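You operate a simulated robot arm through the tools that you are given. There is no shell and no other tool. Be economical: measure what you need, move in short steps, check, and stop when the job is done.

The job below is to be done with a simulated robot arm. You get a single attempt, and the scene is never put back.

JOB
Clamp the dusty block in the jig, brush the dust off and release it.
Fine: use the hand brush while it is clamped and put it back; the block stays in the locked jig; other oval blocks stay. Set down upright: hand brush. What is to be rubbed or washed off counts as gone when no trace of it is left.
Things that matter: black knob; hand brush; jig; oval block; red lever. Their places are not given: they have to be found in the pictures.

The check looks at the end state, three seconds after you hand in, the way a careful person would. Anything else that was tipped, shoved, dropped, spilled or broken makes it a failure.

ROBOT AND FRAMES
A 6-joint arm with a two-finger parallel gripper, fixed in place. Base frame: the origin is at the foot of the arm, x ahead of it, y to its left, z up; the work surface is at about z = 85. Units: cm, degrees, N and s.
With the tool pointing down near the work surface it reaches from about 26 to 68 cm from the base axis. Its first joint turns from -66.0 to 66.0 degrees. Payload 2.9 kg.
Tool frame: the origin (TCP) lies between the finger pads and is the grasp point; the fingertips stand 3 cm ahead of it; z points along the fingers, y is the line along which they close. The gripper opens to 11 cm. The fingers are 2 cm wide and 1 cm thick; the gripper's body (4.8 by 11.2 cm) begins 5.5 cm behind the TCP.
Orientation is that of the tool frame in the base frame, as a unit quaternion [w, x, y, z]. With the fingers straight down and closing along the base's y, the tool's x points along the base's -x, its y along +y and its z along -z.

CONTROLS
- The arm moves only by the tool send_rows. Its arguments are lists of equal length, an entry for each row: "translation": the shift along the base's x, y, z in cm, a list of three; "rotation": the turn, a rotation vector about the base's x, y, z in degrees, a list of three; "claw": the gripper command, from -1 (fully open) to 1 (shut), values between in proportion. In form: {"translation": [[dx, dy, dz], ...], "rotation": [[ax, ay, az], ...], "claw": [claw, ...]}. A call has 1 to 12 rows; each row is the pose to reach, as a shift and turn from the pose commanded when the call began. A row lasts 0.2 s, in which the tool goes at most 5 cm and 8.6 degrees; a call with a longer step from one row to the next is refused whole, and so is a gripper value outside its range. A pose out of reach is approached as far as the arm can. The call stops where the force on the tool passes 70 N (or 10 N more than at its start, if that is more) or the arm is blocked; 0.2 s more then pass. Each finger travels about 10.8 cm/s and halts on what it meets, pressing with about 39 N; the grip force reading is that of the motor and also rises with nothing between the fingers. The clock runs only during rows and for 0.2 s after the last one: add rows that repeat a pose to give the fingers time. It gives the time, the measured TCP pose, the force on the tool (base axes), the opening and the grip force at its end, in the units of the frame above (readings bear some noise), with the torque about the TCP (base axes, N m) and any sound that the robot's microphone picked up.
- Cameras (640 x 400 px; columns grow to the right, rows downward): "scene" is fixed at [4.23, 41.55, 140.13]; the picture's right is [-0.97, -0.23, 0.00], its down [-0.11, 0.49, -0.87] and it looks along [0.20, -0.84, -0.50] (base axes); focal length 319 px, centre (320, 200). "wrist" rides on the gripper at [7.2, 1.7, -10.3] in the tool frame; the picture's right is [-0.23, 0.97, 0.00], its down [-0.76, -0.18, -0.62] and it looks along [-0.61, -0.14, 0.78] (tool axes); focal length 222 px, centre (320, 200).
- capture(camera): a new picture of that camera. No time passes.
- point_at(camera, pixels): for up to 12 pixels [column, row] of the newest picture of that camera ("zoom" is the newest enlarged one), the place [x, y, z] in the base frame of the surface seen there, good to about 0.2 cm, but the place of the scene camera against the robot may be out by one fixed shift of up to 1.8 cm in any direction. No time passes.
- enlarge(camera, box): a new picture of the part [left, top, right, bottom] of that camera's present view, enlarged. No time passes.
- sign_off(): hands the job in; it is judged then, once.

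Work in short steps. Measure before you move; look again where a grasp or a placing could have gone wrong, and mend it. You have 80 turns and 46 pictures in all, those below and enlarged ones among them. Open the gripper and draw the arm clear of the work before you hand the job in, unless the task says otherwise; then end with one line.

The tools are called after ">>>" by a JSON object that holds its "op" and its "data". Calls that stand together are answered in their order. send_rows: Moves the arm, as the interface text tells. Its arguments: {"type":"object","properties":{"translation":{"type":"array","items":{"type":"array","items":{"type":"number"}}},"rotation":{"type":"array","items":{"type":"array","items":{"type":"number"}}},"claw":{"type":"array","items":{"type":"number"}}},"required":["translation","rotation","claw"]} The other tools are called the same way: capture (camera) takes a picture; point_at (camera, pixels) gives the place of the surface under pixels of a picture; enlarge (camera, box) takes an enlarged picture of a part of a camera's view; sign_off () hands the job in.

At the start:

```text
time_s: 0.0
ee_pos: [42.69, -6.62, 116.61]
tcp_rot: [0.001, 0.0, 1.0, 0.0]
wrist_force: [0.1, -0.3, 0.3]
ft_torque: [-0.01, -0.01, -0.01]
width: 11.02
grasp_force: 0.0
```

scene: 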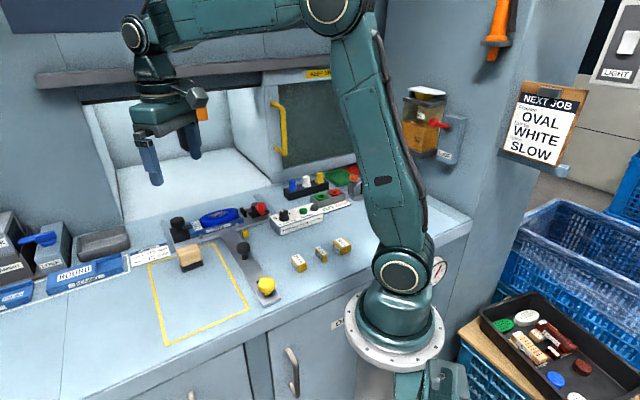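
wrist: 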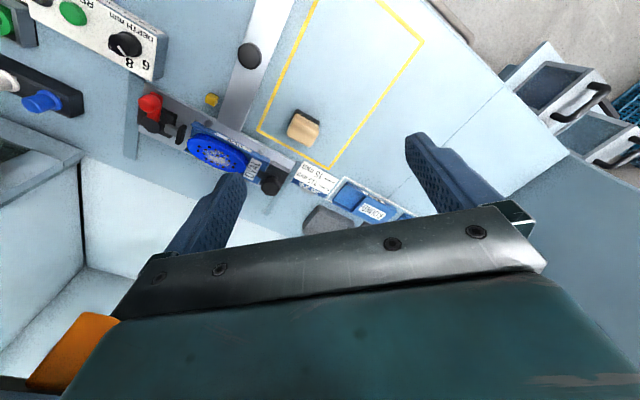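

The scene shows a bench with a jig-like rail around (220,230) and blocks at (300,260) etc. I enlarge both views to identify things.

>>> {"op": "enlarge", "data": {"camera": "scene", "box": [140, 160, 380, 310]}}

>>> {"op": "enlarge", "data": {"camera": "wrist", "box": [100, 30, 420, 230]}}

```text
2.67 times, centred on (260, 235) of scene
```

zoom: 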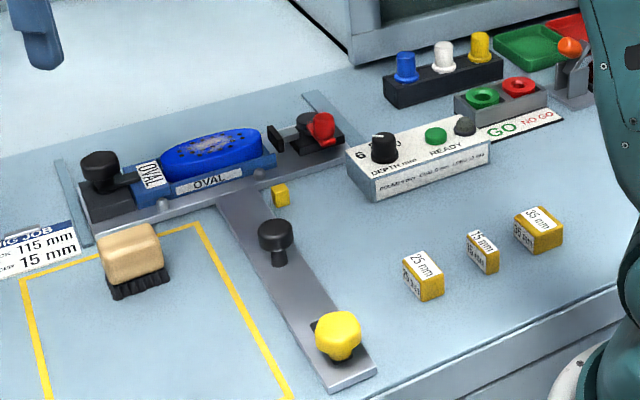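

```text
2.00 times, centred on (260, 130) of wrist
```

zoom: 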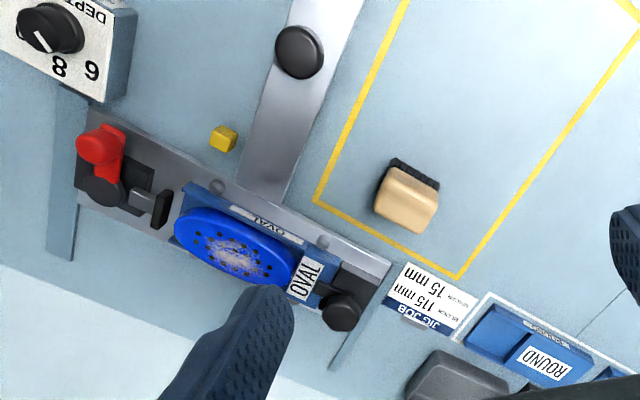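

I need to read the card and the mechanism in detail.

>>> {"op": "enlarge", "data": {"camera": "scene", "box": [120, 190, 290, 296]}}

>>> {"op": "enlarge", "data": {"camera": "wrist", "box": [120, 80, 340, 217]}}

```text
3.76 times, centred on (205, 243) of scene
```

zoom: 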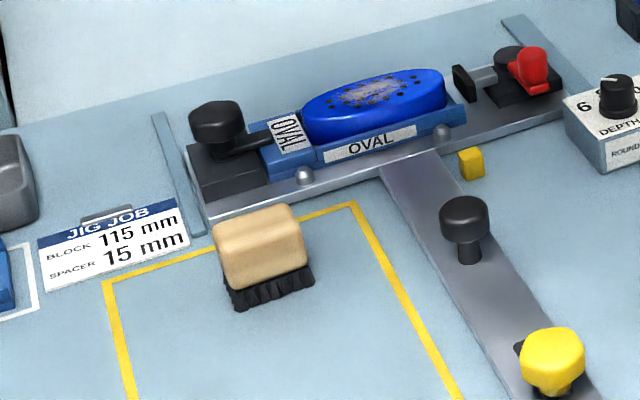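

```text
2.91 times, centred on (230, 148) of wrist
```

zoom: 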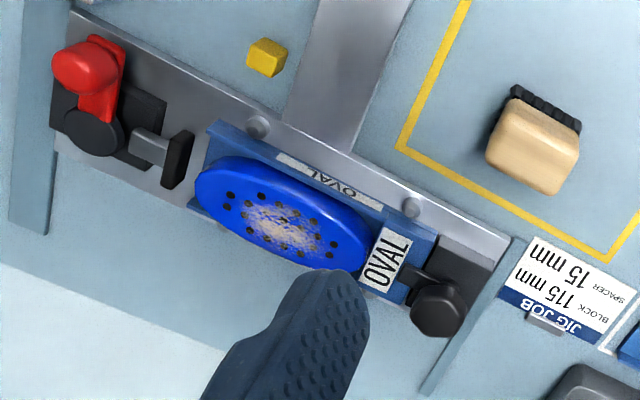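

I measure the key points in the latest zoom (wrist): lever knob (85,62), pivot (95,135), pad (178,158), block ends (202,185)/(362,262), block dust (280,225), black knob (438,308), brush (535,145), brush corners, mid-track knob out of view.

>>> {"op": "point_at", "data": {"camera": "zoom", "pixels": [[85, 62], [95, 135], [110, 75], [178, 158], [148, 148], [202, 188], [280, 225], [360, 262], [438, 305], [415, 270], [535, 145], [390, 262]]}}

>>> {"op": "point_at", "data": {"camera": "zoom", "pixels": [[515, 103], [575, 130], [492, 150], [553, 190], [512, 90], [576, 122], [210, 205], [330, 262], [240, 165], [355, 225], [325, 185], [470, 350]]}}

>>> {"op": "enlarge", "data": {"camera": "scene", "box": [225, 190, 289, 230]}}

```text
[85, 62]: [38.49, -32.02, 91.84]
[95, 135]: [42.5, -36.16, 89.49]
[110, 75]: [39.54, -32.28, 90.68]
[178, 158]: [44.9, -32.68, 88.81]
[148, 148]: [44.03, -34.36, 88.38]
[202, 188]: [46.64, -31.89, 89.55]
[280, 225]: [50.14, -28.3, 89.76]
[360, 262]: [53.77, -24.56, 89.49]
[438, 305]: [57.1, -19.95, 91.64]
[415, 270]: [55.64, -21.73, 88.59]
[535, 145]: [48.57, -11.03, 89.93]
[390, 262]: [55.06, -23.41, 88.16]
```

```text
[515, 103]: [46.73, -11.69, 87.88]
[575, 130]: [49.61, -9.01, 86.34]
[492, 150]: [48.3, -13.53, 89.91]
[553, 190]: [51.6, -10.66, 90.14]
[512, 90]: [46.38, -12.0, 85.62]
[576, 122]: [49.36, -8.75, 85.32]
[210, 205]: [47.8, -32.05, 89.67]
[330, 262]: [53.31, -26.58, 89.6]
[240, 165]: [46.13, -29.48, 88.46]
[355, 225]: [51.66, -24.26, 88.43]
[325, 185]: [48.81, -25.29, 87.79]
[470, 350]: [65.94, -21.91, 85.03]
```

```text
10.00 times, centred on (257, 210) of scene
```

zoom: 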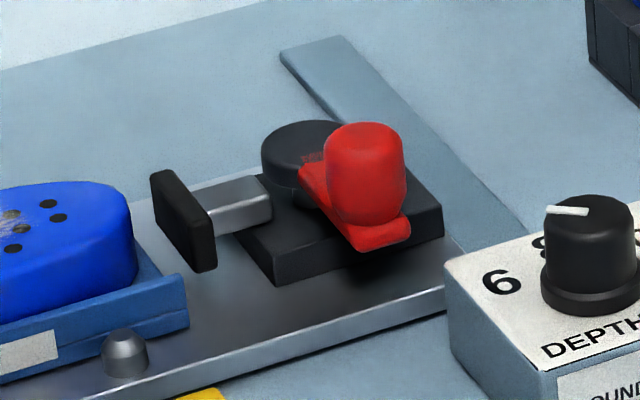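

Next I check for obstacles around the jig (cabinet front, door, shelf) and closely look at the lever pivot and mid knob.

>>> {"op": "capture", "data": {"camera": "scene"}}

>>> {"op": "point_at", "data": {"camera": "scene", "pixels": [[270, 180], [262, 130], [280, 125], [272, 90], [240, 190], [150, 180], [122, 218], [100, 100], [200, 75], [310, 110], [350, 75], [243, 249]]}}

>>> {"op": "enlarge", "data": {"camera": "wrist", "box": [130, 75, 210, 155]}}

```text
38 pictures are left
```

scene: 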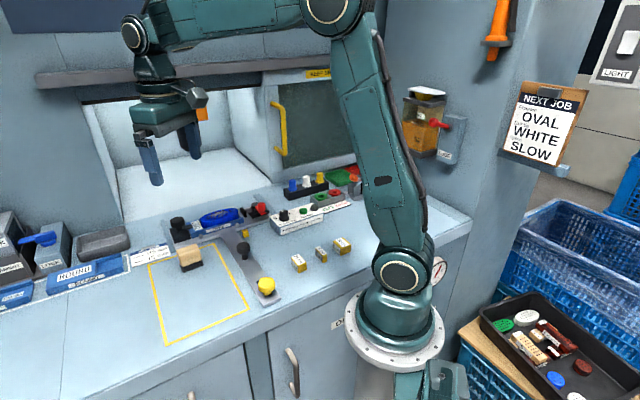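

```text
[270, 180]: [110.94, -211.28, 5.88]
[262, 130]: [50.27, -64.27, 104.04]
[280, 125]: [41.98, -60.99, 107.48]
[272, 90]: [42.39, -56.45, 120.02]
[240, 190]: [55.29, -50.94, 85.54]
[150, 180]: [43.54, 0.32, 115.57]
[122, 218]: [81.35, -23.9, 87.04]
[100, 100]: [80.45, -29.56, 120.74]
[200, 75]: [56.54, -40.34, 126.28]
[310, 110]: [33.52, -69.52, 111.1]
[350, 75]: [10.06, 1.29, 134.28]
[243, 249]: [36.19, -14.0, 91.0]
```

```text
5.00 times, centred on (170, 115) of wrist
```

zoom: 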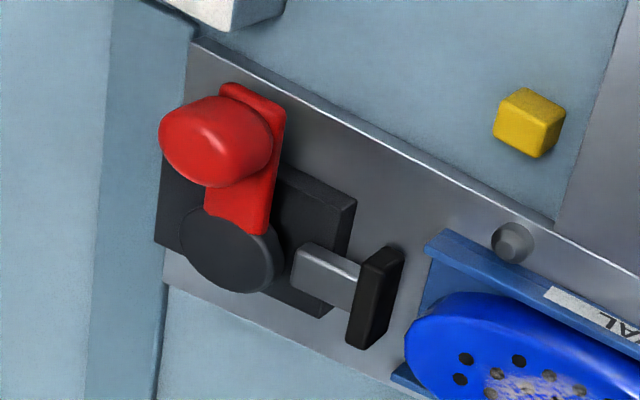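

The lever points across the jig (toward the robot), with the pad drawn back from the block. I bring the gripper above the lever at z≈104, turned -45° about z so the fingers close along the jig axis, then look.

>>> {"op": "send_rows", "data": {"translation": [[-0.5, -3.2, -1.5], [-1, -6.4, -3], [-1.5, -9.6, -4.5], [-2, -12.8, -6], [-2.5, -16, -7.5], [-3, -19.2, -9], [-3.5, -22.4, -10.5], [-4.1, -25.6, -12], [-4.1, -25.6, -12]], "rotation": [[0, 0, -5.6], [0, 0, -11.2], [0, 0, -16.8], [0, 0, -22.4], [0, 0, -28], [0, 0, -33.7], [0, 0, -39.4], [0, 0, -45], [0, 0, -45]], "claw": [-1, -1, -1, -1, -1, -1, -1, -1, -1]}}

>>> {"op": "capture", "data": {"camera": "wrist"}}

>>> {"op": "capture", "data": {"camera": "scene"}}

```text
time_s: 2.0
ee_pos: [38.55, -32.35, 104.6]
tcp_rot: [0.0, 0.384, 0.923, -0.001]
wrist_force: [0.1, -0.7, -0.5]
ft_torque: [-0.01, 0.02, 0.0]
width: 11.01
grasp_force: 0.0
```

```text
36 pictures are left
```

wrist: 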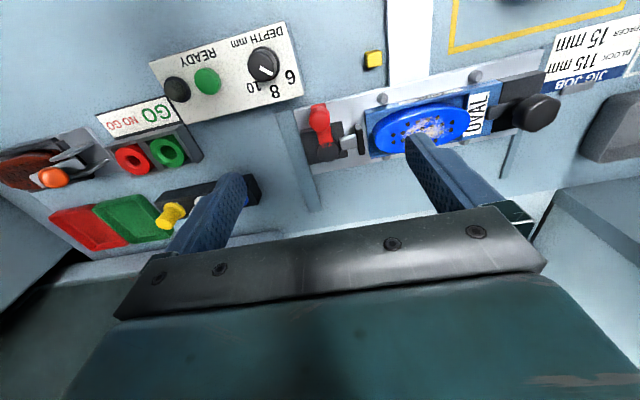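

```text
35 pictures are left
```

scene: 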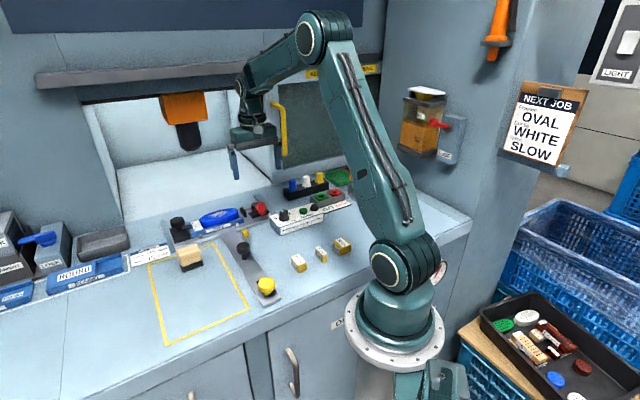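

The TCP is approximately above the lever knob (320,115). I enlarge there and measure.

>>> {"op": "enlarge", "data": {"camera": "wrist", "box": [280, 70, 408, 190]}}

>>> {"op": "point_at", "data": {"camera": "wrist", "pixels": [[319, 105], [311, 112], [329, 112], [320, 118], [320, 125], [323, 137], [319, 150], [347, 140], [360, 140], [367, 135], [372, 145], [430, 125]]}}

```text
3.33 times, centred on (344, 130) of wrist
```

zoom: 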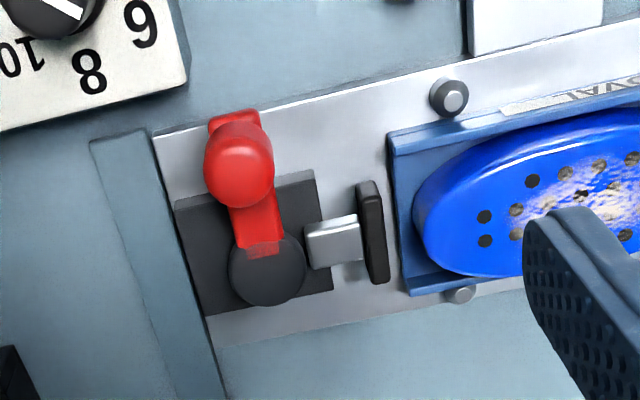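

```text
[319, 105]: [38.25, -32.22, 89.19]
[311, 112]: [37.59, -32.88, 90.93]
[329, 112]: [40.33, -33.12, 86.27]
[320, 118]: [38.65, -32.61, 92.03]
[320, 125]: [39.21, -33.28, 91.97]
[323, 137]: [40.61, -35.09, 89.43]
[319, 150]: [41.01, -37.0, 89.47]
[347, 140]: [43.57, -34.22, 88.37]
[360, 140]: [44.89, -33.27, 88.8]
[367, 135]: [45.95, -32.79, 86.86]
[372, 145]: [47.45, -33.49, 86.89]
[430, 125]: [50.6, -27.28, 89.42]
```

Knob centre is ≈(38.7,-32.7), top z 92; pivot ≈(42.0,-36.4). I lower half-open fingers around the knob and close gently.

>>> {"op": "send_rows", "data": {"translation": [[0.15, -0.35, -3], [0.15, -0.35, -6], [0.15, -0.35, -9], [0.15, -0.35, -11.3], [0.15, -0.35, -11.3]], "rotation": [[0, 0, 0], [0, 0, 0], [0, 0, 0], [0, 0, 0], [0, 0, 0]], "claw": [0.09, 0.09, 0.09, 0.09, 0.09]}}

>>> {"op": "capture", "data": {"camera": "wrist"}}

```text
time_s: 3.2
ee_pos: [38.66, -32.65, 93.23]
tcp_rot: [0.001, 0.383, 0.924, 0.0]
wrist_force: [-0.4, 0.7, -0.3]
ft_torque: [0.01, 0.02, -0.02]
width: 5.02
grasp_force: 0.1
```

```text
33 pictures are left
```

wrist: 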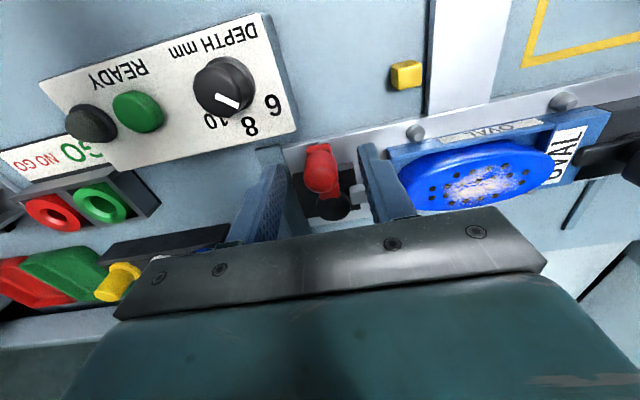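

The knob is between the fingers (320,170). I close on it.

>>> {"op": "send_rows", "data": {"translation": [[0, 0, 0], [0, 0, 0], [0, 0, 0]], "rotation": [[0, 0, 0], [0, 0, 0], [0, 0, 0]], "claw": [0.6, 0.7, 0.7]}}

```text
time_s: 4.0
ee_pos: [38.62, -32.67, 93.26]
tcp_rot: [0.001, 0.383, 0.924, 0.0]
wrist_force: [-1.7, -1.9, -3.9]
ft_torque: [-0.16, -0.02, -0.04]
width: 2.16
grasp_force: 44.9
```

Gripped at 2.16 cm. I try a small 8° turn clockwise (towards the block) about the pivot and read the force.

>>> {"op": "send_rows", "data": {"translation": [[0.27, 0.22, 0], [0.55, 0.43, 0], [0.55, 0.43, 0]], "rotation": [[0, 0, -4], [0, 0, -8], [0, 0, -8]], "claw": [0.7, 0.7, 0.7]}}

>>> {"op": "enlarge", "data": {"camera": "wrist", "box": [240, 100, 480, 250]}}

```text
time_s: 4.8
ee_pos: [38.77, -32.74, 93.34]
tcp_rot: [-0.001, 0.453, 0.892, -0.003]
wrist_force: [-27.7, -26.0, -3.7]
ft_torque: [-0.79, 0.79, 0.07]
width: 2.16
grasp_force: 45.5
```

```text
2.67 times, centred on (360, 175) of wrist
```

zoom: 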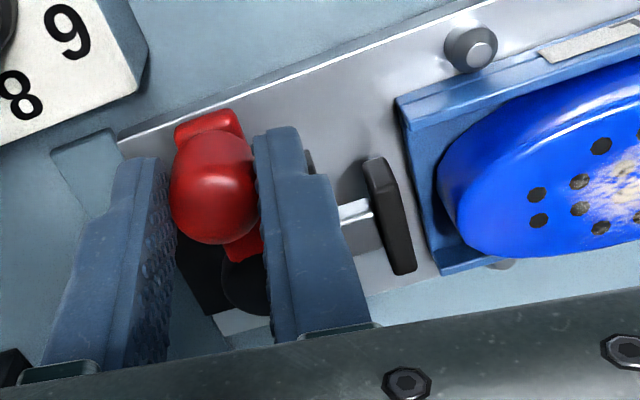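

Blocked that way (38 N, no motion): that is the open stop. I go back and turn counter-clockwise to about 12°.

>>> {"op": "send_rows", "data": {"translation": [[-0.28, -0.22, 0], [-0.55, -0.43, 0], [-0.8, -0.68, 0], [-1.04, -0.93, 0], [-1.04, -0.93, 0]], "rotation": [[0, 0, 4], [0, 0, 8], [0, 0, 12], [0, 0, 16], [0, 0, 16]], "claw": [0.7, 0.7, 0.7, 0.7, 0.7]}}

```text
time_s: 6.0
ee_pos: [38.25, -32.96, 93.41]
tcp_rot: [0.002, 0.314, 0.95, 0.0]
wrist_force: [3.7, 5.5, -3.5]
ft_torque: [0.31, 0.09, 0.28]
width: 2.17
grasp_force: 44.5
```

It swings freely this way (~6 N). I continue the arc to 48°.

>>> {"op": "send_rows", "data": {"translation": [[-0.416, -0.57, 0], [-0.748, -1.188, 0], [-0.99, -1.847, 0], [-1.139, -2.533, 0], [-1.19, -3.232, 0], [-1.19, -3.232, 0]], "rotation": [[0, 0, 8], [0, 0, 16], [0, 0, 24], [0, 0, 32], [0, 0, 40], [0, 0, 40]], "claw": [0.7, 0.7, 0.7, 0.7, 0.7, 0.7]}}

>>> {"op": "capture", "data": {"camera": "wrist"}}

>>> {"op": "enlarge", "data": {"camera": "scene", "box": [190, 170, 310, 245]}}

```text
time_s: 7.4
ee_pos: [37.11, -36.46, 93.3]
tcp_rot: [0.0, -0.027, 1.0, 0.0]
wrist_force: [3.4, 3.3, 0.9]
ft_torque: [0.08, -0.59, 0.13]
width: 2.16
grasp_force: 45.3
```

```text
31 pictures are left
```

wrist: 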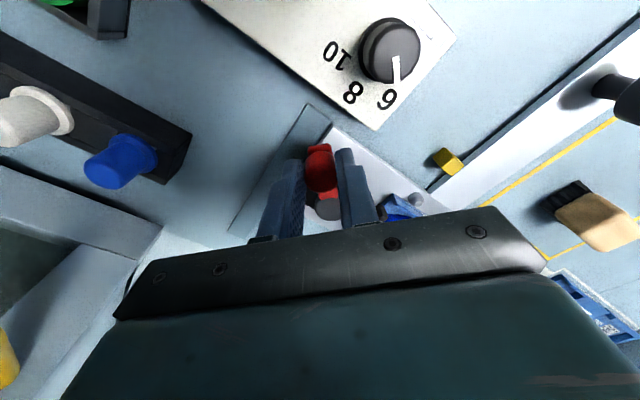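

```text
5.33 times, centred on (250, 208) of scene
```

zoom: 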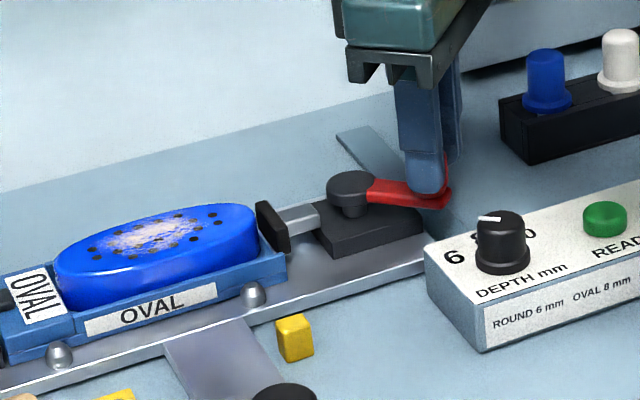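

The pad at (275,225) of the zoom has advanced nearly to the block. I carry on the arc to 80°.

>>> {"op": "send_rows", "data": {"translation": [[0.047, -0.701, 0], [0.19, -1.388, 0], [0.428, -2.048, 0], [0.755, -2.669, 0], [0.755, -2.669, 0]], "rotation": [[0, 0, 8], [0, 0, 16], [0, 0, 24], [0, 0, 32], [0, 0, 32]], "claw": [0.7, 0.7, 0.7, 0.7, 0.7]}}

>>> {"op": "enlarge", "data": {"camera": "scene", "box": [190, 170, 310, 245]}}

```text
time_s: 8.6
ee_pos: [37.97, -38.91, 93.42]
tcp_rot: [0.001, -0.301, 0.954, -0.001]
wrist_force: [6.4, -2.4, 2.0]
ft_torque: [-0.32, 0.0, -0.23]
width: 2.16
grasp_force: 44.9
```

```text
5.33 times, centred on (250, 208) of scene
```

zoom: 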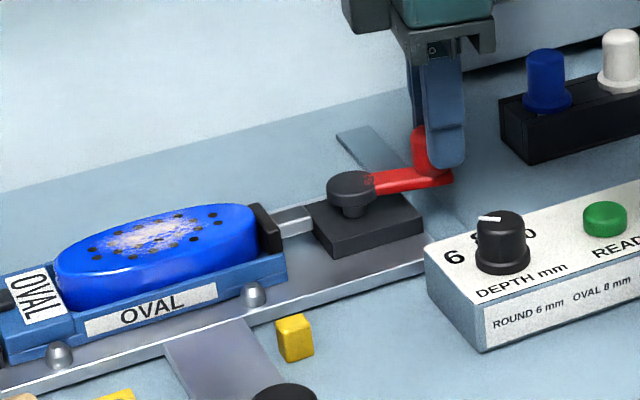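

The pad is about to touch the block's end (265,225). I continue another 16°, watching the force.

>>> {"op": "send_rows", "data": {"translation": [[0.2, -0.29, 0], [0.415, -0.56, 0], [0.66, -0.81, 0], [0.92, -1.03, 0], [0.92, -1.03, 0]], "rotation": [[0, 0, 4], [0, 0, 8], [0, 0, 12], [0, 0, 16], [0, 0, 16]], "claw": [0.7, 0.7, 0.7, 0.7, 0.7]}}

>>> {"op": "enlarge", "data": {"camera": "scene", "box": [190, 170, 310, 245]}}

```text
time_s: 9.8
ee_pos: [38.64, -40.0, 93.43]
tcp_rot: [-0.001, -0.431, 0.903, 0.0]
wrist_force: [-3.6, -0.3, 4.9]
ft_torque: [0.0, 0.11, -0.19]
width: 2.18
grasp_force: 45.1
```

```text
5.33 times, centred on (250, 208) of scene
```

zoom: 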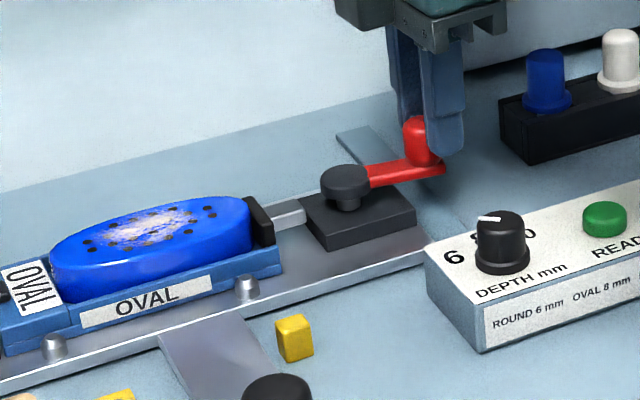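

The fixture picture appears to have shifted a pixel compared with before (bolt 253→247). I compare with the starting zoom using the same box, to judge whether the jig itself moved.

>>> {"op": "enlarge", "data": {"camera": "scene", "box": [120, 190, 290, 296]}}

>>> {"op": "capture", "data": {"camera": "wrist"}}

```text
3.76 times, centred on (205, 243) of scene
```

zoom: 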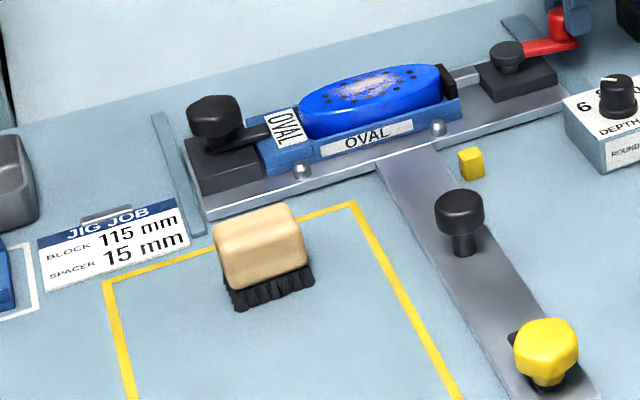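

```text
26 pictures are left
```

wrist: 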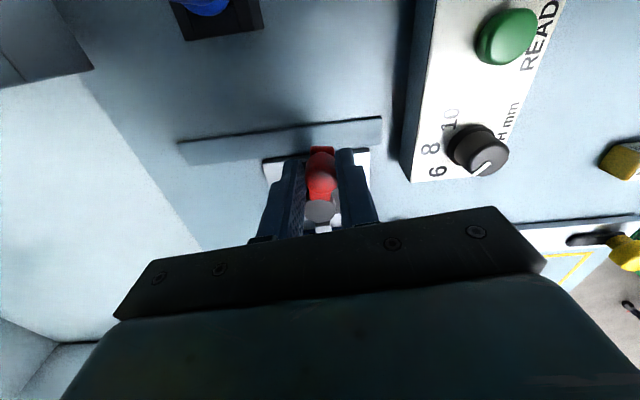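

The right end and leg appear raised/shifted a little, while bench marks are unchanged: my grip may be levering the fixture. I open the fingers slightly and look again.

>>> {"op": "send_rows", "data": {"translation": [[0, 0, 0], [0, 0, 0]], "rotation": [[0, 0, 0], [0, 0, 0]], "claw": [0.45, 0.45]}}

>>> {"op": "enlarge", "data": {"camera": "scene", "box": [120, 190, 290, 296]}}

```text
time_s: 10.4
ee_pos: [38.63, -40.03, 93.31]
tcp_rot: [-0.001, -0.431, 0.902, 0.001]
wrist_force: [-2.6, 4.7, -2.1]
ft_torque: [0.09, 0.08, 0.01]
width: 3.28
grasp_force: 2.5
```

```text
3.76 times, centred on (205, 243) of scene
```

zoom: 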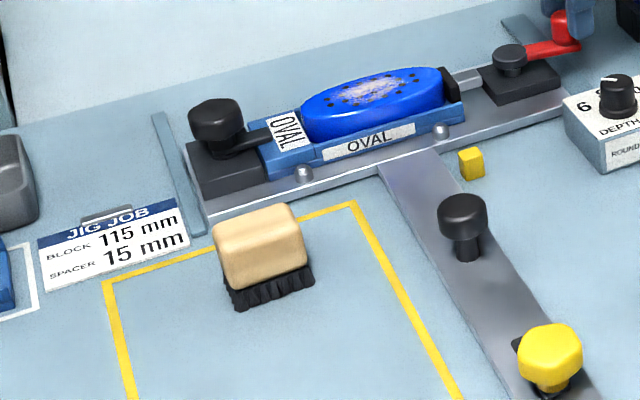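

It settled back mostly once released. I open further and rise straight up to clear the knob, then check the lever stayed shut.

>>> {"op": "send_rows", "data": {"translation": [[0, 0, 0], [0, 0, 0], [0, 0, 3], [0, 0, 7], [0, 0, 11], [0, 0, 11]], "rotation": [[0, 0, 0], [0, 0, 0], [0, 0, 0], [0, 0, 0], [0, 0, 0], [0, 0, 0]], "claw": [0.09, 0.09, 0.09, 0.09, 0.09, 0.09]}}

>>> {"op": "enlarge", "data": {"camera": "scene", "box": [120, 190, 290, 296]}}

```text
time_s: 11.8
ee_pos: [38.69, -40.13, 104.35]
tcp_rot: [0.0, -0.431, 0.902, 0.0]
wrist_force: [0.4, 0.6, 0.5]
ft_torque: [0.0, -0.03, -0.01]
width: 5.0
grasp_force: 0.0
```

```text
3.76 times, centred on (205, 243) of scene
```

zoom: 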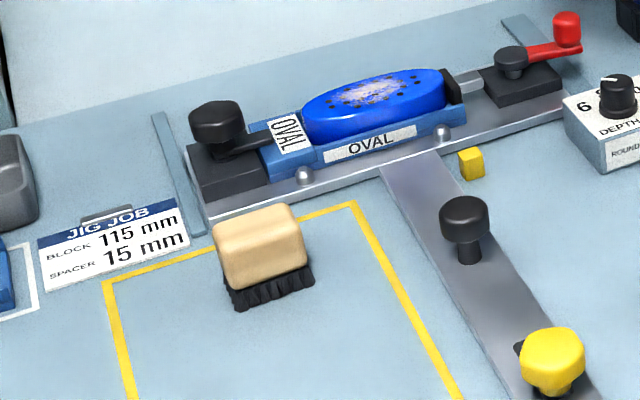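

The fixture is back in its original place. I zoom on pad and lever to see whether it is fully clamped.

>>> {"op": "enlarge", "data": {"camera": "scene", "box": [220, 185, 284, 225]}}

>>> {"op": "capture", "data": {"camera": "wrist"}}

```text
10.00 times, centred on (252, 205) of scene
```

zoom: 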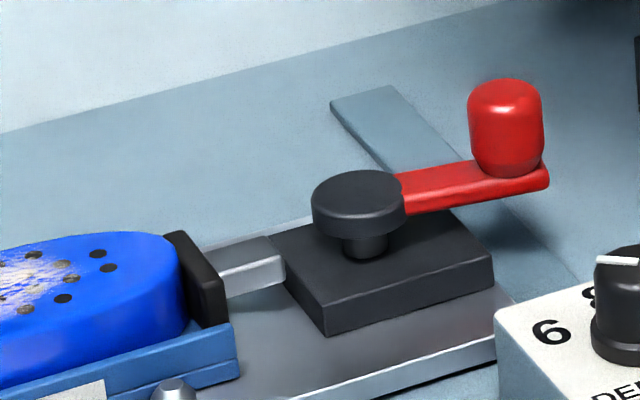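

```text
22 pictures are left
```

wrist: 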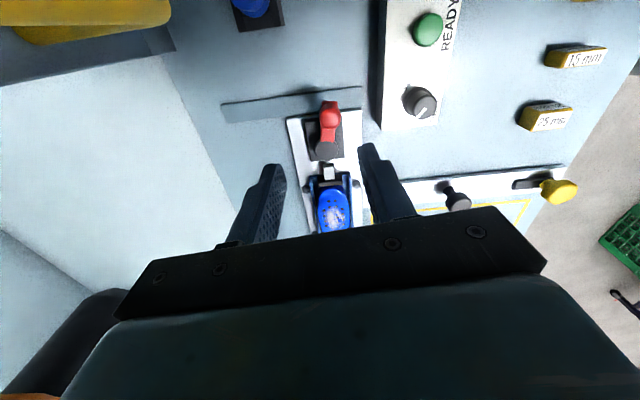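

The pad touches the block's end and the lever is nearly in line with the jig. I measure the lever's angle from this wrist view.

>>> {"op": "point_at", "data": {"camera": "wrist", "pixels": [[330, 105], [331, 113], [330, 120], [322, 146], [327, 150], [327, 172], [327, 180], [326, 187], [322, 153]]}}

>>> {"op": "enlarge", "data": {"camera": "wrist", "box": [270, 85, 390, 235]}}

```text
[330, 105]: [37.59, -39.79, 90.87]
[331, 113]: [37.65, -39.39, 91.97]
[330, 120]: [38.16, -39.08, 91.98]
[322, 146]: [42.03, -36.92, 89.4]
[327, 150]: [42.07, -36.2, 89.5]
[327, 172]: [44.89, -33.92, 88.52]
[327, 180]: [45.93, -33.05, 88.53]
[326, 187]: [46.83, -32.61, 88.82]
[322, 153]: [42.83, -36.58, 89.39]
```

```text
2.67 times, centred on (330, 160) of wrist
```

zoom: 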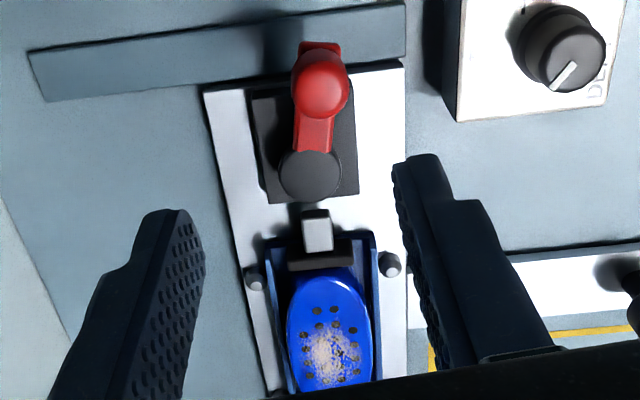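

Lever rests at ≈82° from start, pad pressing the block: clamped (the last few degrees had only strained the fixture). Now I move over the brush at about (48.8,-11.3) with the fingers to close across its narrow side.

>>> {"op": "send_rows", "data": {"translation": [[1.2, 3.6, 0.5], [2.5, 7.2, 1], [3.8, 10.8, 1.6], [5, 14.4, 1.6], [6.3, 18, 1.6], [7.6, 21.6, 1.6], [8.9, 25.2, 1.6], [10.1, 28.8, 1.6], [10.1, 28.8, 1.6]], "rotation": [[0, 0, -2], [0, 0, -4], [0, 0, -6], [0, 0, -8], [0, 0, -10], [0, 0, -10], [0, 0, -10], [0, 0, -10], [0, 0, -10]], "claw": [-0.2, -0.2, -0.2, -0.2, -0.2, -0.2, -0.2, -0.2, -0.2]}}

>>> {"op": "capture", "data": {"camera": "wrist"}}

```text
time_s: 13.8
ee_pos: [48.78, -11.33, 105.88]
tcp_rot: [0.0, -0.35, 0.937, 0.0]
wrist_force: [0.9, -0.1, 0.2]
ft_torque: [-0.05, 0.02, 0.0]
width: 6.6
grasp_force: 0.1
```

```text
20 pictures are left
```

wrist: 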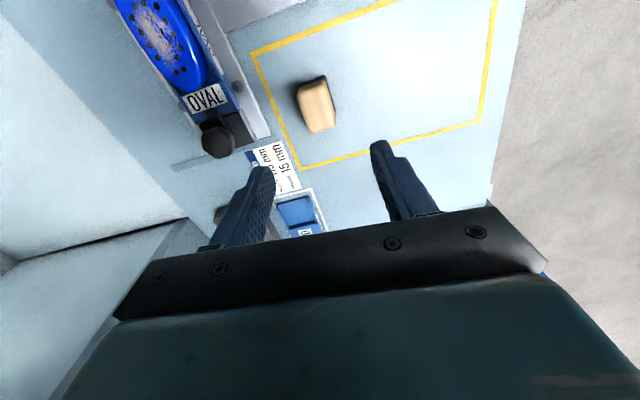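

>>> {"op": "enlarge", "data": {"camera": "wrist", "box": [276, 60, 356, 150]}}

>>> {"op": "point_at", "data": {"camera": "wrist", "pixels": [[303, 87], [325, 79], [309, 130], [334, 124], [316, 105], [298, 88], [321, 95], [300, 92], [327, 96], [308, 106]]}}

```text
4.44 times, centred on (316, 105) of wrist
```

zoom: 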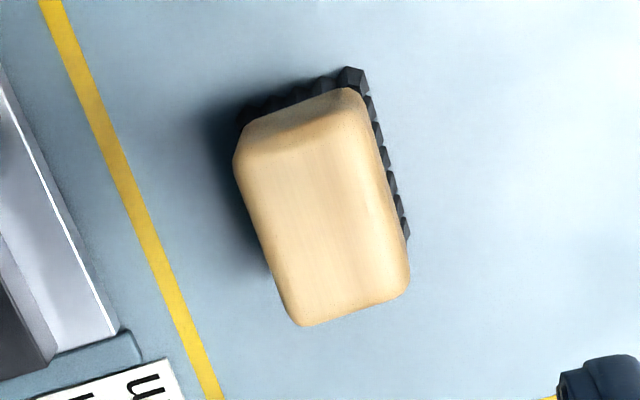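

```text
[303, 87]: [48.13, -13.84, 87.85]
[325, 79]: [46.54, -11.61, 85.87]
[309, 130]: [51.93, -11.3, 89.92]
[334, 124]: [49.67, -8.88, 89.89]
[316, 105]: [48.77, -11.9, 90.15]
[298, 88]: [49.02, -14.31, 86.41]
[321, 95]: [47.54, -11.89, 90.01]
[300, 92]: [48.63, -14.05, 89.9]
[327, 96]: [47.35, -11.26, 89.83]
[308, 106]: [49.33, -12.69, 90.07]
```

Brush top face (z 90) centres at ≈(49.15,-11.47), long axis ≈40°, width ≈3.3; my closing line is 131°, perpendicular. I lower to TCP z 89.5 and close.

>>> {"op": "send_rows", "data": {"translation": [[0.37, -0.13, -4], [0.37, -0.13, -8], [0.37, -0.13, -12], [0.37, -0.13, -15], [0.37, -0.13, -16.3], [0.37, -0.13, -16.3], [0.37, -0.13, -16.3], [0.37, -0.13, -16.3], [0.37, -0.13, -16.3]], "rotation": [[0, 0, 0], [0, 0, 0], [0, 0, 0], [0, 0, 0], [0, 0, 0], [0, 0, 0], [0, 0, 0], [0, 0, 0], [0, 0, 0]], "claw": [-0.2, -0.2, -0.2, -0.2, -0.2, -0.2, 0.2, 0.5, 0.6]}}

```text
time_s: 15.8
ee_pos: [49.23, -11.44, 89.78]
tcp_rot: [0.0, -0.35, 0.937, 0.0]
wrist_force: [0.4, 0.1, -0.1]
ft_torque: [0.03, -0.01, -0.04]
width: 3.53
grasp_force: 38.9
```

Gripped (3.53 cm). I lift it and carry it above the block's dusty patch (50.1,-28.3) at TCP z≈100.

>>> {"op": "send_rows", "data": {"translation": [[0, 0, 2], [0, 0, 5], [0, 0, 8], [0.1, -2, 10.3], [0.3, -6, 10.3], [0.5, -10, 10.3], [0.7, -14, 10.3], [0.9, -16.8, 10.3], [0.9, -16.8, 10.3]], "rotation": [[0, 0, 0], [0, 0, 0], [0, 0, 0], [0, 0, 0], [0, 0, 0], [0, 0, 0], [0, 0, 0], [0, 0, 0], [0, 0, 0]], "claw": [0.6, 0.6, 0.6, 0.6, 0.6, 0.6, 0.6, 0.6, 0.6]}}

>>> {"op": "enlarge", "data": {"camera": "scene", "box": [150, 150, 310, 250]}}

>>> {"op": "capture", "data": {"camera": "wrist"}}

```text
time_s: 17.8
ee_pos: [49.92, -28.24, 99.94]
tcp_rot: [0.0, -0.35, 0.937, 0.0]
wrist_force: [0.1, -0.2, -0.8]
ft_torque: [0.02, -0.01, 0.02]
width: 3.55
grasp_force: 38.4
```

```text
4.00 times, centred on (230, 200) of scene
```

zoom: 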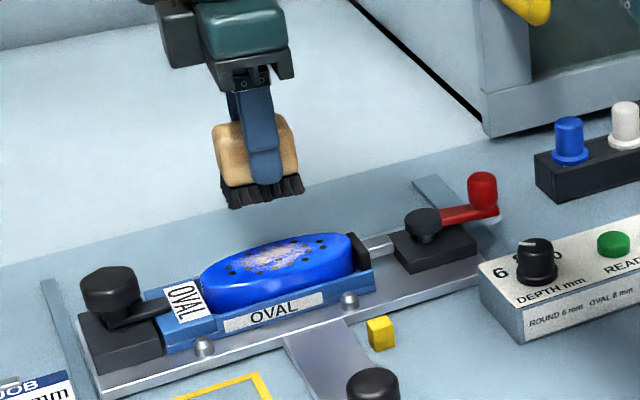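

```text
17 pictures are left
```

wrist: 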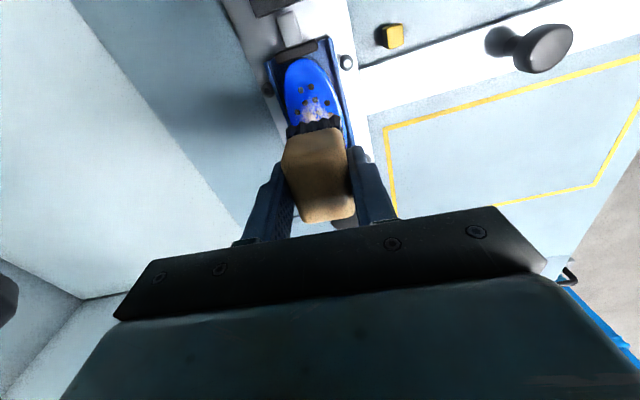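

Brush is held square above the dust. I lower it to bristle contact (expected TCP z ≈94.4).

>>> {"op": "send_rows", "data": {"translation": [[0.1, 0, -2], [0.1, 0, -4], [0.1, 0, -5], [0.1, 0, -5.4], [0.1, 0, -5.6], [0.1, 0, -5.6]], "rotation": [[0, 0, 0], [0, 0, 0], [0, 0, 0], [0, 0, 0], [0, 0, 0], [0, 0, 0]], "claw": [0.6, 0.6, 0.6, 0.6, 0.6, 0.6]}}

```text
time_s: 19.2
ee_pos: [50.04, -28.13, 94.4]
tcp_rot: [0.0, -0.35, 0.937, 0.001]
wrist_force: [0.0, -0.3, -1.2]
ft_torque: [0.0, -0.02, 0.02]
width: 3.5
grasp_force: 38.7
```

Barely in contact (-1.2 N). I lower another 0.4 cm in small steps.

>>> {"op": "send_rows", "data": {"translation": [[0, 0, -0.1], [0, 0, -0.2], [0, 0, -0.3], [0, 0, -0.4], [0, 0, -0.4]], "rotation": [[0, 0, 0], [0, 0, 0], [0, 0, 0], [0, 0, 0], [0, 0, 0]], "claw": [0.6, 0.6, 0.6, 0.6, 0.6]}}

```text
time_s: 20.4
ee_pos: [50.22, -28.15, 94.16]
tcp_rot: [0.002, -0.349, 0.937, -0.002]
wrist_force: [-4.1, 0.3, 23.3]
ft_torque: [0.06, 0.33, 0.0]
width: 3.55
grasp_force: 38.9
```

Pressing at 23 N; I ease up 0.15 cm and stroke back and forth along the jig axis.

>>> {"op": "send_rows", "data": {"translation": [[0.8, 0.8, 0.15], [1.5, 1.5, 0.15], [0.7, 0.7, 0.15], [0, 0, 0.15], [-0.8, -0.8, 0.15], [-1.5, -1.5, 0.15], [-0.8, -0.8, 0.15], [0, 0, 0.15], [0.8, 0.8, 0.15], [1.5, 1.5, 0.15], [0.7, 0.7, 0.15], [0, 0, 0.15]], "rotation": [[0, 0, 0], [0, 0, 0], [0, 0, 0], [0, 0, 0], [0, 0, 0], [0, 0, 0], [0, 0, 0], [0, 0, 0], [0, 0, 0], [0, 0, 0], [0, 0, 0], [0, 0, 0]], "claw": [0.6, 0.6, 0.6, 0.6, 0.6, 0.6, 0.6, 0.6, 0.6, 0.6, 0.6, 0.6]}}

```text
time_s: 23.0
ee_pos: [50.22, -28.13, 94.22]
tcp_rot: [0.0, -0.351, 0.936, 0.0]
wrist_force: [6.0, 6.0, 21.5]
ft_torque: [0.3, -0.27, -0.03]
width: 3.53
grasp_force: 39.0
```

Still pressing ~21 N. I do strokes on both side lanes (±0.7 cm across the axis) as well.

>>> {"op": "send_rows", "data": {"translation": [[-0.5, 0.5, 0], [0.5, 1.5, 0], [0.9, 1.9, 0], [-0.5, 0.5, 0], [-1.5, -0.5, 0], [-1.9, -0.9, 0], [-0.5, 0.5, 0], [0.5, -0.5, 0], [1.9, 0.9, 0], [0.5, -0.5, 0], [-0.9, -1.9, 0], [0, 0, 0]], "rotation": [[0, 0, 0], [0, 0, 0], [0, 0, 0], [0, 0, 0], [0, 0, 0], [0, 0, 0], [0, 0, 0], [0, 0, 0], [0, 0, 0], [0, 0, 0], [0, 0, 0], [0, 0, 0]], "claw": [0.6, 0.6, 0.6, 0.6, 0.6, 0.6, 0.6, 0.6, 0.6, 0.6, 0.6, 0.6]}}

>>> {"op": "send_rows", "data": {"translation": [[0, 0, 2], [-1.5, 2.5, 5], [-3, 5, 7], [-5, 8, 7], [-5, 8, 7]], "rotation": [[0, 0, 0], [0, 0, 0], [0, 0, 0], [0, 0, 0], [0, 0, 0]], "claw": [0.6, 0.6, 0.6, 0.6, 0.6]}}

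>>> {"op": "enlarge", "data": {"camera": "scene", "box": [150, 170, 310, 270]}}

>>> {"op": "capture", "data": {"camera": "wrist"}}

```text
time_s: 25.6
ee_pos: [50.01, -28.22, 94.13]
tcp_rot: [0.001, -0.35, 0.937, -0.001]
wrist_force: [-2.2, -4.2, 12.6]
ft_torque: [-0.16, 0.08, 0.01]
width: 3.52
grasp_force: 39.2
```

```text
time_s: 26.8
ee_pos: [45.13, -20.23, 101.26]
tcp_rot: [0.0, -0.35, 0.937, 0.001]
wrist_force: [0.6, 0.4, -0.3]
ft_torque: [-0.02, 0.01, -0.02]
width: 3.54
grasp_force: 38.7
```

```text
4.00 times, centred on (230, 220) of scene
```

zoom: 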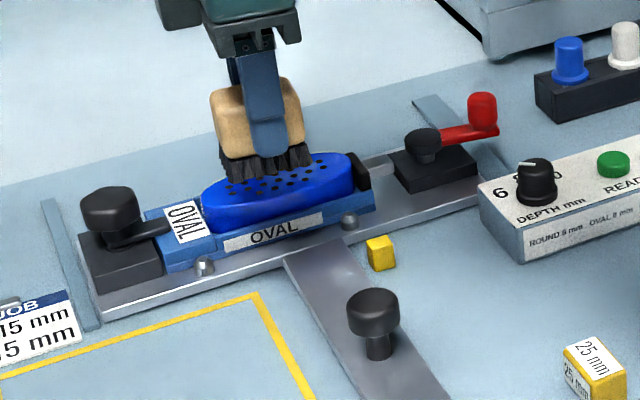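

```text
15 pictures are left
```

wrist: 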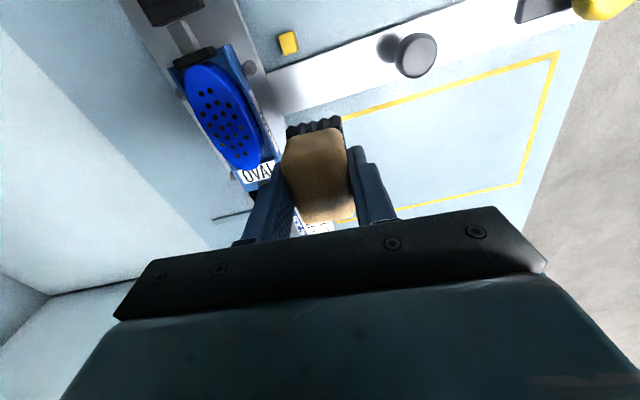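

The dust looks gone; I zoom in on the block for any trace.

>>> {"op": "enlarge", "data": {"camera": "wrist", "box": [170, 50, 282, 190]}}

```text
2.86 times, centred on (226, 120) of wrist
```

zoom: 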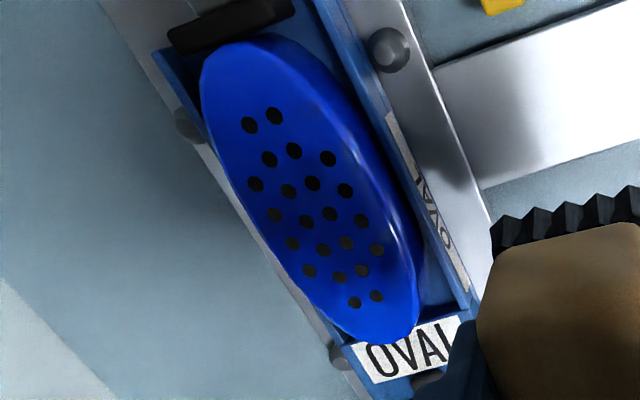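

The block is clean with only its holes visible. I return the brush to its original spot (49.2,-11.45), lowering to just above the bench first.

>>> {"op": "send_rows", "data": {"translation": [[1.4, 2.9, 0], [2.7, 5.8, 0], [4.1, 8.8, 0], [4.1, 8.8, -4], [4.1, 8.8, -8], [4.1, 8.8, -10], [4.1, 8.8, -11.1], [4.1, 8.8, -11.1]], "rotation": [[0, 0, 0], [0, 0, 0], [0, 0, 0], [0, 0, 0], [0, 0, 0], [0, 0, 0], [0, 0, 0], [0, 0, 0]], "claw": [0.6, 0.6, 0.6, 0.6, 0.6, 0.6, 0.6, 0.6]}}

>>> {"op": "send_rows", "data": {"translation": [[0, 0, -0.15], [0, 0, -0.3], [0, 0, -0.4], [0, 0, -0.4]], "rotation": [[0, 0, 0], [0, 0, 0], [0, 0, 0], [0, 0, 0]], "claw": [0.6, 0.6, 0.6, 0.6]}}

```text
time_s: 28.6
ee_pos: [49.21, -11.57, 89.95]
tcp_rot: [0.0, -0.35, 0.937, 0.0]
wrist_force: [0.5, 0.7, -1.0]
ft_torque: [0.02, 0.0, -0.01]
width: 3.58
grasp_force: 39.1
```

```text
time_s: 29.6
ee_pos: [49.29, -11.35, 89.71]
tcp_rot: [0.0, -0.35, 0.937, 0.0]
wrist_force: [-5.4, -0.3, 16.4]
ft_torque: [0.07, 0.24, 0.01]
width: 3.53
grasp_force: 38.9
```

The bristles are on the bench (16 N upward). I ease up a hair, open, and rise.

>>> {"op": "send_rows", "data": {"translation": [[0, 0, 0.15], [0, 0, 0.15], [0, 0, 0.15], [0, 0, 0.15], [0, 0, 3], [0, 0, 7], [0, 0, 11], [0, 0, 15], [0, 0, 15]], "rotation": [[0, 0, 0], [0, 0, 0], [0, 0, 0], [0, 0, 0], [0, 0, 0], [0, 0, 0], [0, 0, 0], [0, 0, 0], [0, 0, 0]], "claw": [0.3, 0, -0.2, -0.2, -0.2, -0.2, -0.2, -0.2, -0.2]}}

>>> {"op": "enlarge", "data": {"camera": "scene", "box": [120, 190, 290, 296]}}

```text
time_s: 31.6
ee_pos: [49.18, -11.26, 104.54]
tcp_rot: [0.001, -0.35, 0.937, 0.0]
wrist_force: [-0.3, -1.1, 0.5]
ft_torque: [0.01, -0.03, 0.03]
width: 6.6
grasp_force: 0.1
```

```text
3.76 times, centred on (205, 243) of scene
```

zoom: 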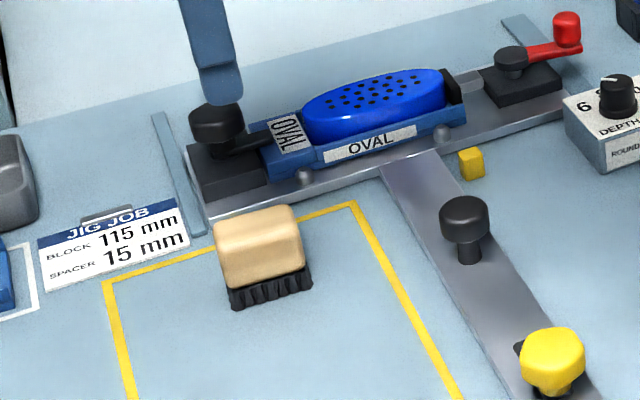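

Brush is upright in its place. I go back above the red lever knob (~(37.95,-39.1)) for the release.

>>> {"op": "send_rows", "data": {"translation": [[-1.4, -3.5, 0], [-2.8, -7, 0], [-4.2, -10.5, 0], [-5.6, -14, 0], [-7, -17.5, 0], [-8.4, -21, 0], [-9.8, -24.5, 0], [-11.2, -27.8, 0], [-11.2, -27.8, 0]], "rotation": [[0, 0, -1], [0, 0, -2], [0, 0, -3], [0, 0, -4], [0, 0, -5], [0, 0, -6], [0, 0, -6], [0, 0, -6], [0, 0, -6]], "claw": [0.09, 0.09, 0.09, 0.09, 0.09, 0.09, 0.09, 0.09, 0.09]}}

>>> {"op": "capture", "data": {"camera": "wrist"}}

```text
time_s: 33.6
ee_pos: [38.11, -39.23, 104.64]
tcp_rot: [0.001, -0.301, 0.954, 0.0]
wrist_force: [-0.5, -0.4, 0.5]
ft_torque: [0.06, 0.0, -0.01]
width: 5.01
grasp_force: 0.0
```

```text
12 pictures are left
```

wrist: 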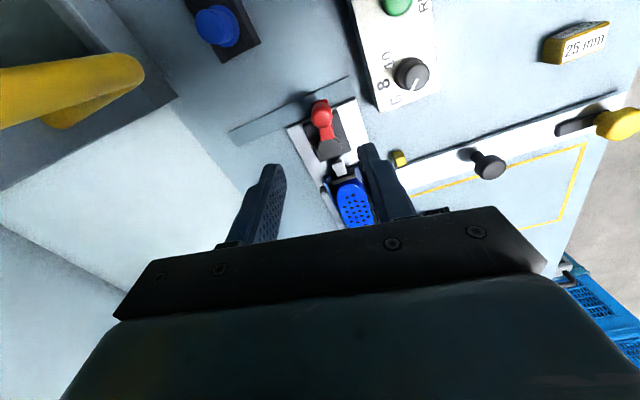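

Knob is at about (320,110). I measure it and the pivot.

>>> {"op": "point_at", "data": {"camera": "wrist", "pixels": [[320, 104], [314, 110], [326, 110], [321, 115], [321, 119], [329, 148], [327, 135]]}}

```text
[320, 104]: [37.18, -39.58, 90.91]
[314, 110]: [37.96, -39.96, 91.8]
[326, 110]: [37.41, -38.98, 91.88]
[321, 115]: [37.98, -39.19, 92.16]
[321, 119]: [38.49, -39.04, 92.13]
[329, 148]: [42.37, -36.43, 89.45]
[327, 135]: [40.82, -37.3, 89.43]
```

Knob centre ≈(38.0,-39.3). I descend around it and close.

>>> {"op": "send_rows", "data": {"translation": [[-0.1, -0.1, -4], [-0.1, -0.1, -8], [-0.1, -0.1, -11.3], [-0.1, -0.1, -11.3], [-0.1, -0.1, -11.3], [-0.1, -0.1, -11.3], [-0.1, -0.1, -11.3]], "rotation": [[0, 0, 0], [0, 0, 0], [0, 0, 0], [0, 0, 0], [0, 0, 0], [0, 0, 0], [0, 0, 0]], "claw": [0.09, 0.09, 0.09, 0.09, 0.4, 0.6, 0.65]}}

```text
time_s: 35.2
ee_pos: [37.68, -39.35, 93.18]
tcp_rot: [-0.001, -0.3, 0.954, 0.0]
wrist_force: [0.4, -0.6, -2.9]
ft_torque: [0.0, -0.03, -0.03]
width: 2.19
grasp_force: 45.2
```

Gripped. I swing the lever back clockwise along its arc, first 40°.

>>> {"op": "send_rows", "data": {"translation": [[-0.367, 0.601, 0], [-0.647, 1.248, 0], [-0.834, 1.927, 0], [-0.925, 2.626, 0], [-0.918, 3.33, 0], [-0.918, 3.33, 0]], "rotation": [[0, 0, -8], [0, 0, -16], [0, 0, -24], [0, 0, -32], [0, 0, -40], [0, 0, -40]], "claw": [0.65, 0.65, 0.65, 0.65, 0.65, 0.65]}}

```text
time_s: 36.6
ee_pos: [37.06, -35.89, 93.24]
tcp_rot: [-0.001, 0.044, 0.999, 0.001]
wrist_force: [0.8, 4.1, -12.9]
ft_torque: [0.15, 0.35, 0.17]
width: 2.18
grasp_force: 44.9
```

Moves freely, slight downward pull (-13 N), so I lower 0.1 and finish the arc to near its original stop.

>>> {"op": "send_rows", "data": {"translation": [[0.106, 0.697, -0.1], [0.307, 1.372, -0.1], [0.6, 2.012, -0.1], [0.98, 2.606, -0.1], [1.438, 3.141, -0.1], [1.438, 3.141, -0.1]], "rotation": [[0, 0, -8], [0, 0, -16], [0, 0, -24], [0, 0, -32], [0, 0, -40], [0, 0, -40]], "claw": [0.65, 0.65, 0.65, 0.65, 0.65, 0.65]}}

>>> {"op": "enlarge", "data": {"camera": "scene", "box": [120, 190, 290, 296]}}

```text
time_s: 38.0
ee_pos: [38.41, -32.78, 93.19]
tcp_rot: [0.0, 0.383, 0.924, 0.001]
wrist_force: [-1.9, 6.2, 0.6]
ft_torque: [-0.02, -0.15, 0.13]
width: 2.17
grasp_force: 45.3
```

```text
3.76 times, centred on (205, 243) of scene
```

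zoom: 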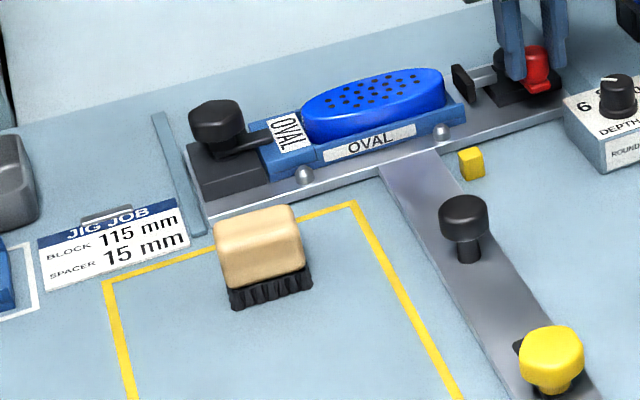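

Pad is withdrawn; the lever is ~3° from its original place. I nudge it by (0.3,0.2) to the stop, then open and rise.

>>> {"op": "send_rows", "data": {"translation": [[0.15, 0.1, 0], [0.3, 0.2, 0], [0.3, 0.2, 0]], "rotation": [[0, 0, -1], [0, 0, -2], [0, 0, -2]], "claw": [0.65, 0.65, 0.65]}}

>>> {"op": "send_rows", "data": {"translation": [[0, 0, 0], [0, 0, 0], [0, 0, 0], [0, 0, 3], [0, 0, 7], [0, 0, 11], [-1, 3.5, 14], [-1, 8, 16], [-1, 12, 18], [-1, 16, 20], [-1, 20, 22], [-1, 20, 22]], "rotation": [[0, 0, 0], [0, 0, 0], [0, 0, 0], [0, 0, 0], [0, 0, 0], [0, 0, 0], [0, 0, 0], [0, 0, 0], [0, 0, 0], [0, 0, 0], [0, 0, 0], [0, 0, 0]], "claw": [0.3, 0.09, 0.09, 0.09, 0.09, 0.09, 0.09, 0.0, -0.3, -0.6, -1, -1]}}

>>> {"op": "capture", "data": {"camera": "scene"}}

>>> {"op": "enlarge", "data": {"camera": "scene", "box": [120, 190, 290, 296]}}

```text
time_s: 38.8
ee_pos: [38.67, -32.59, 93.14]
tcp_rot: [0.0, 0.4, 0.916, -0.001]
wrist_force: [-8.5, -0.9, 5.6]
ft_torque: [-0.05, 0.24, 0.05]
width: 2.16
grasp_force: 45.0
```

```text
time_s: 41.4
ee_pos: [37.63, -12.5, 115.23]
tcp_rot: [0.0, 0.399, 0.917, 0.0]
wrist_force: [-0.1, 0.2, 1.1]
ft_torque: [-0.01, -0.02, -0.04]
width: 11.01
grasp_force: 0.1
```

```text
10 pictures are left
```

scene: 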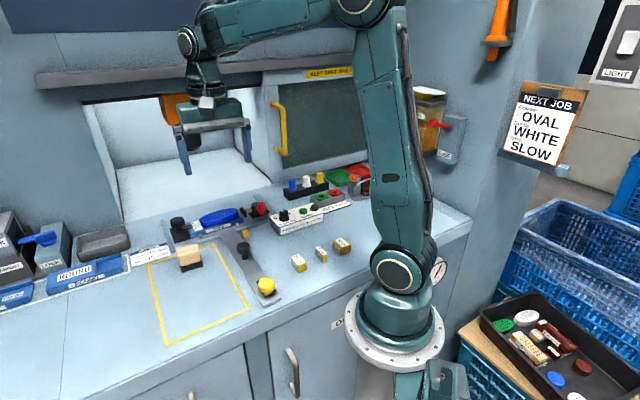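

```text
3.76 times, centred on (205, 243) of scene
```

zoom: 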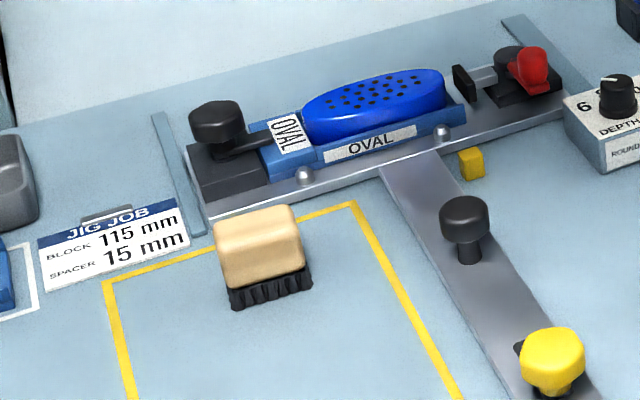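

The lever is back open with the pad withdrawn and the black knob was not touched, so its arm still holds the nest. The clean block sits in the jig, the brush stands upright in its place, and the arm is clear with the gripper open. I hand in.

>>> {"op": "sign_off", "data": {}}

```text
The job is handed in.
```

I clamped the dusty oval block with the red lever, brushed it until no dust showed, put the hand brush back upright and released the clamp; the block is still in the jig, whose black knob I took to be locked already and left alone. While clamping, I turned the lever past its stop and briefly strained the fixture, but later pictures showed it back in its original place.
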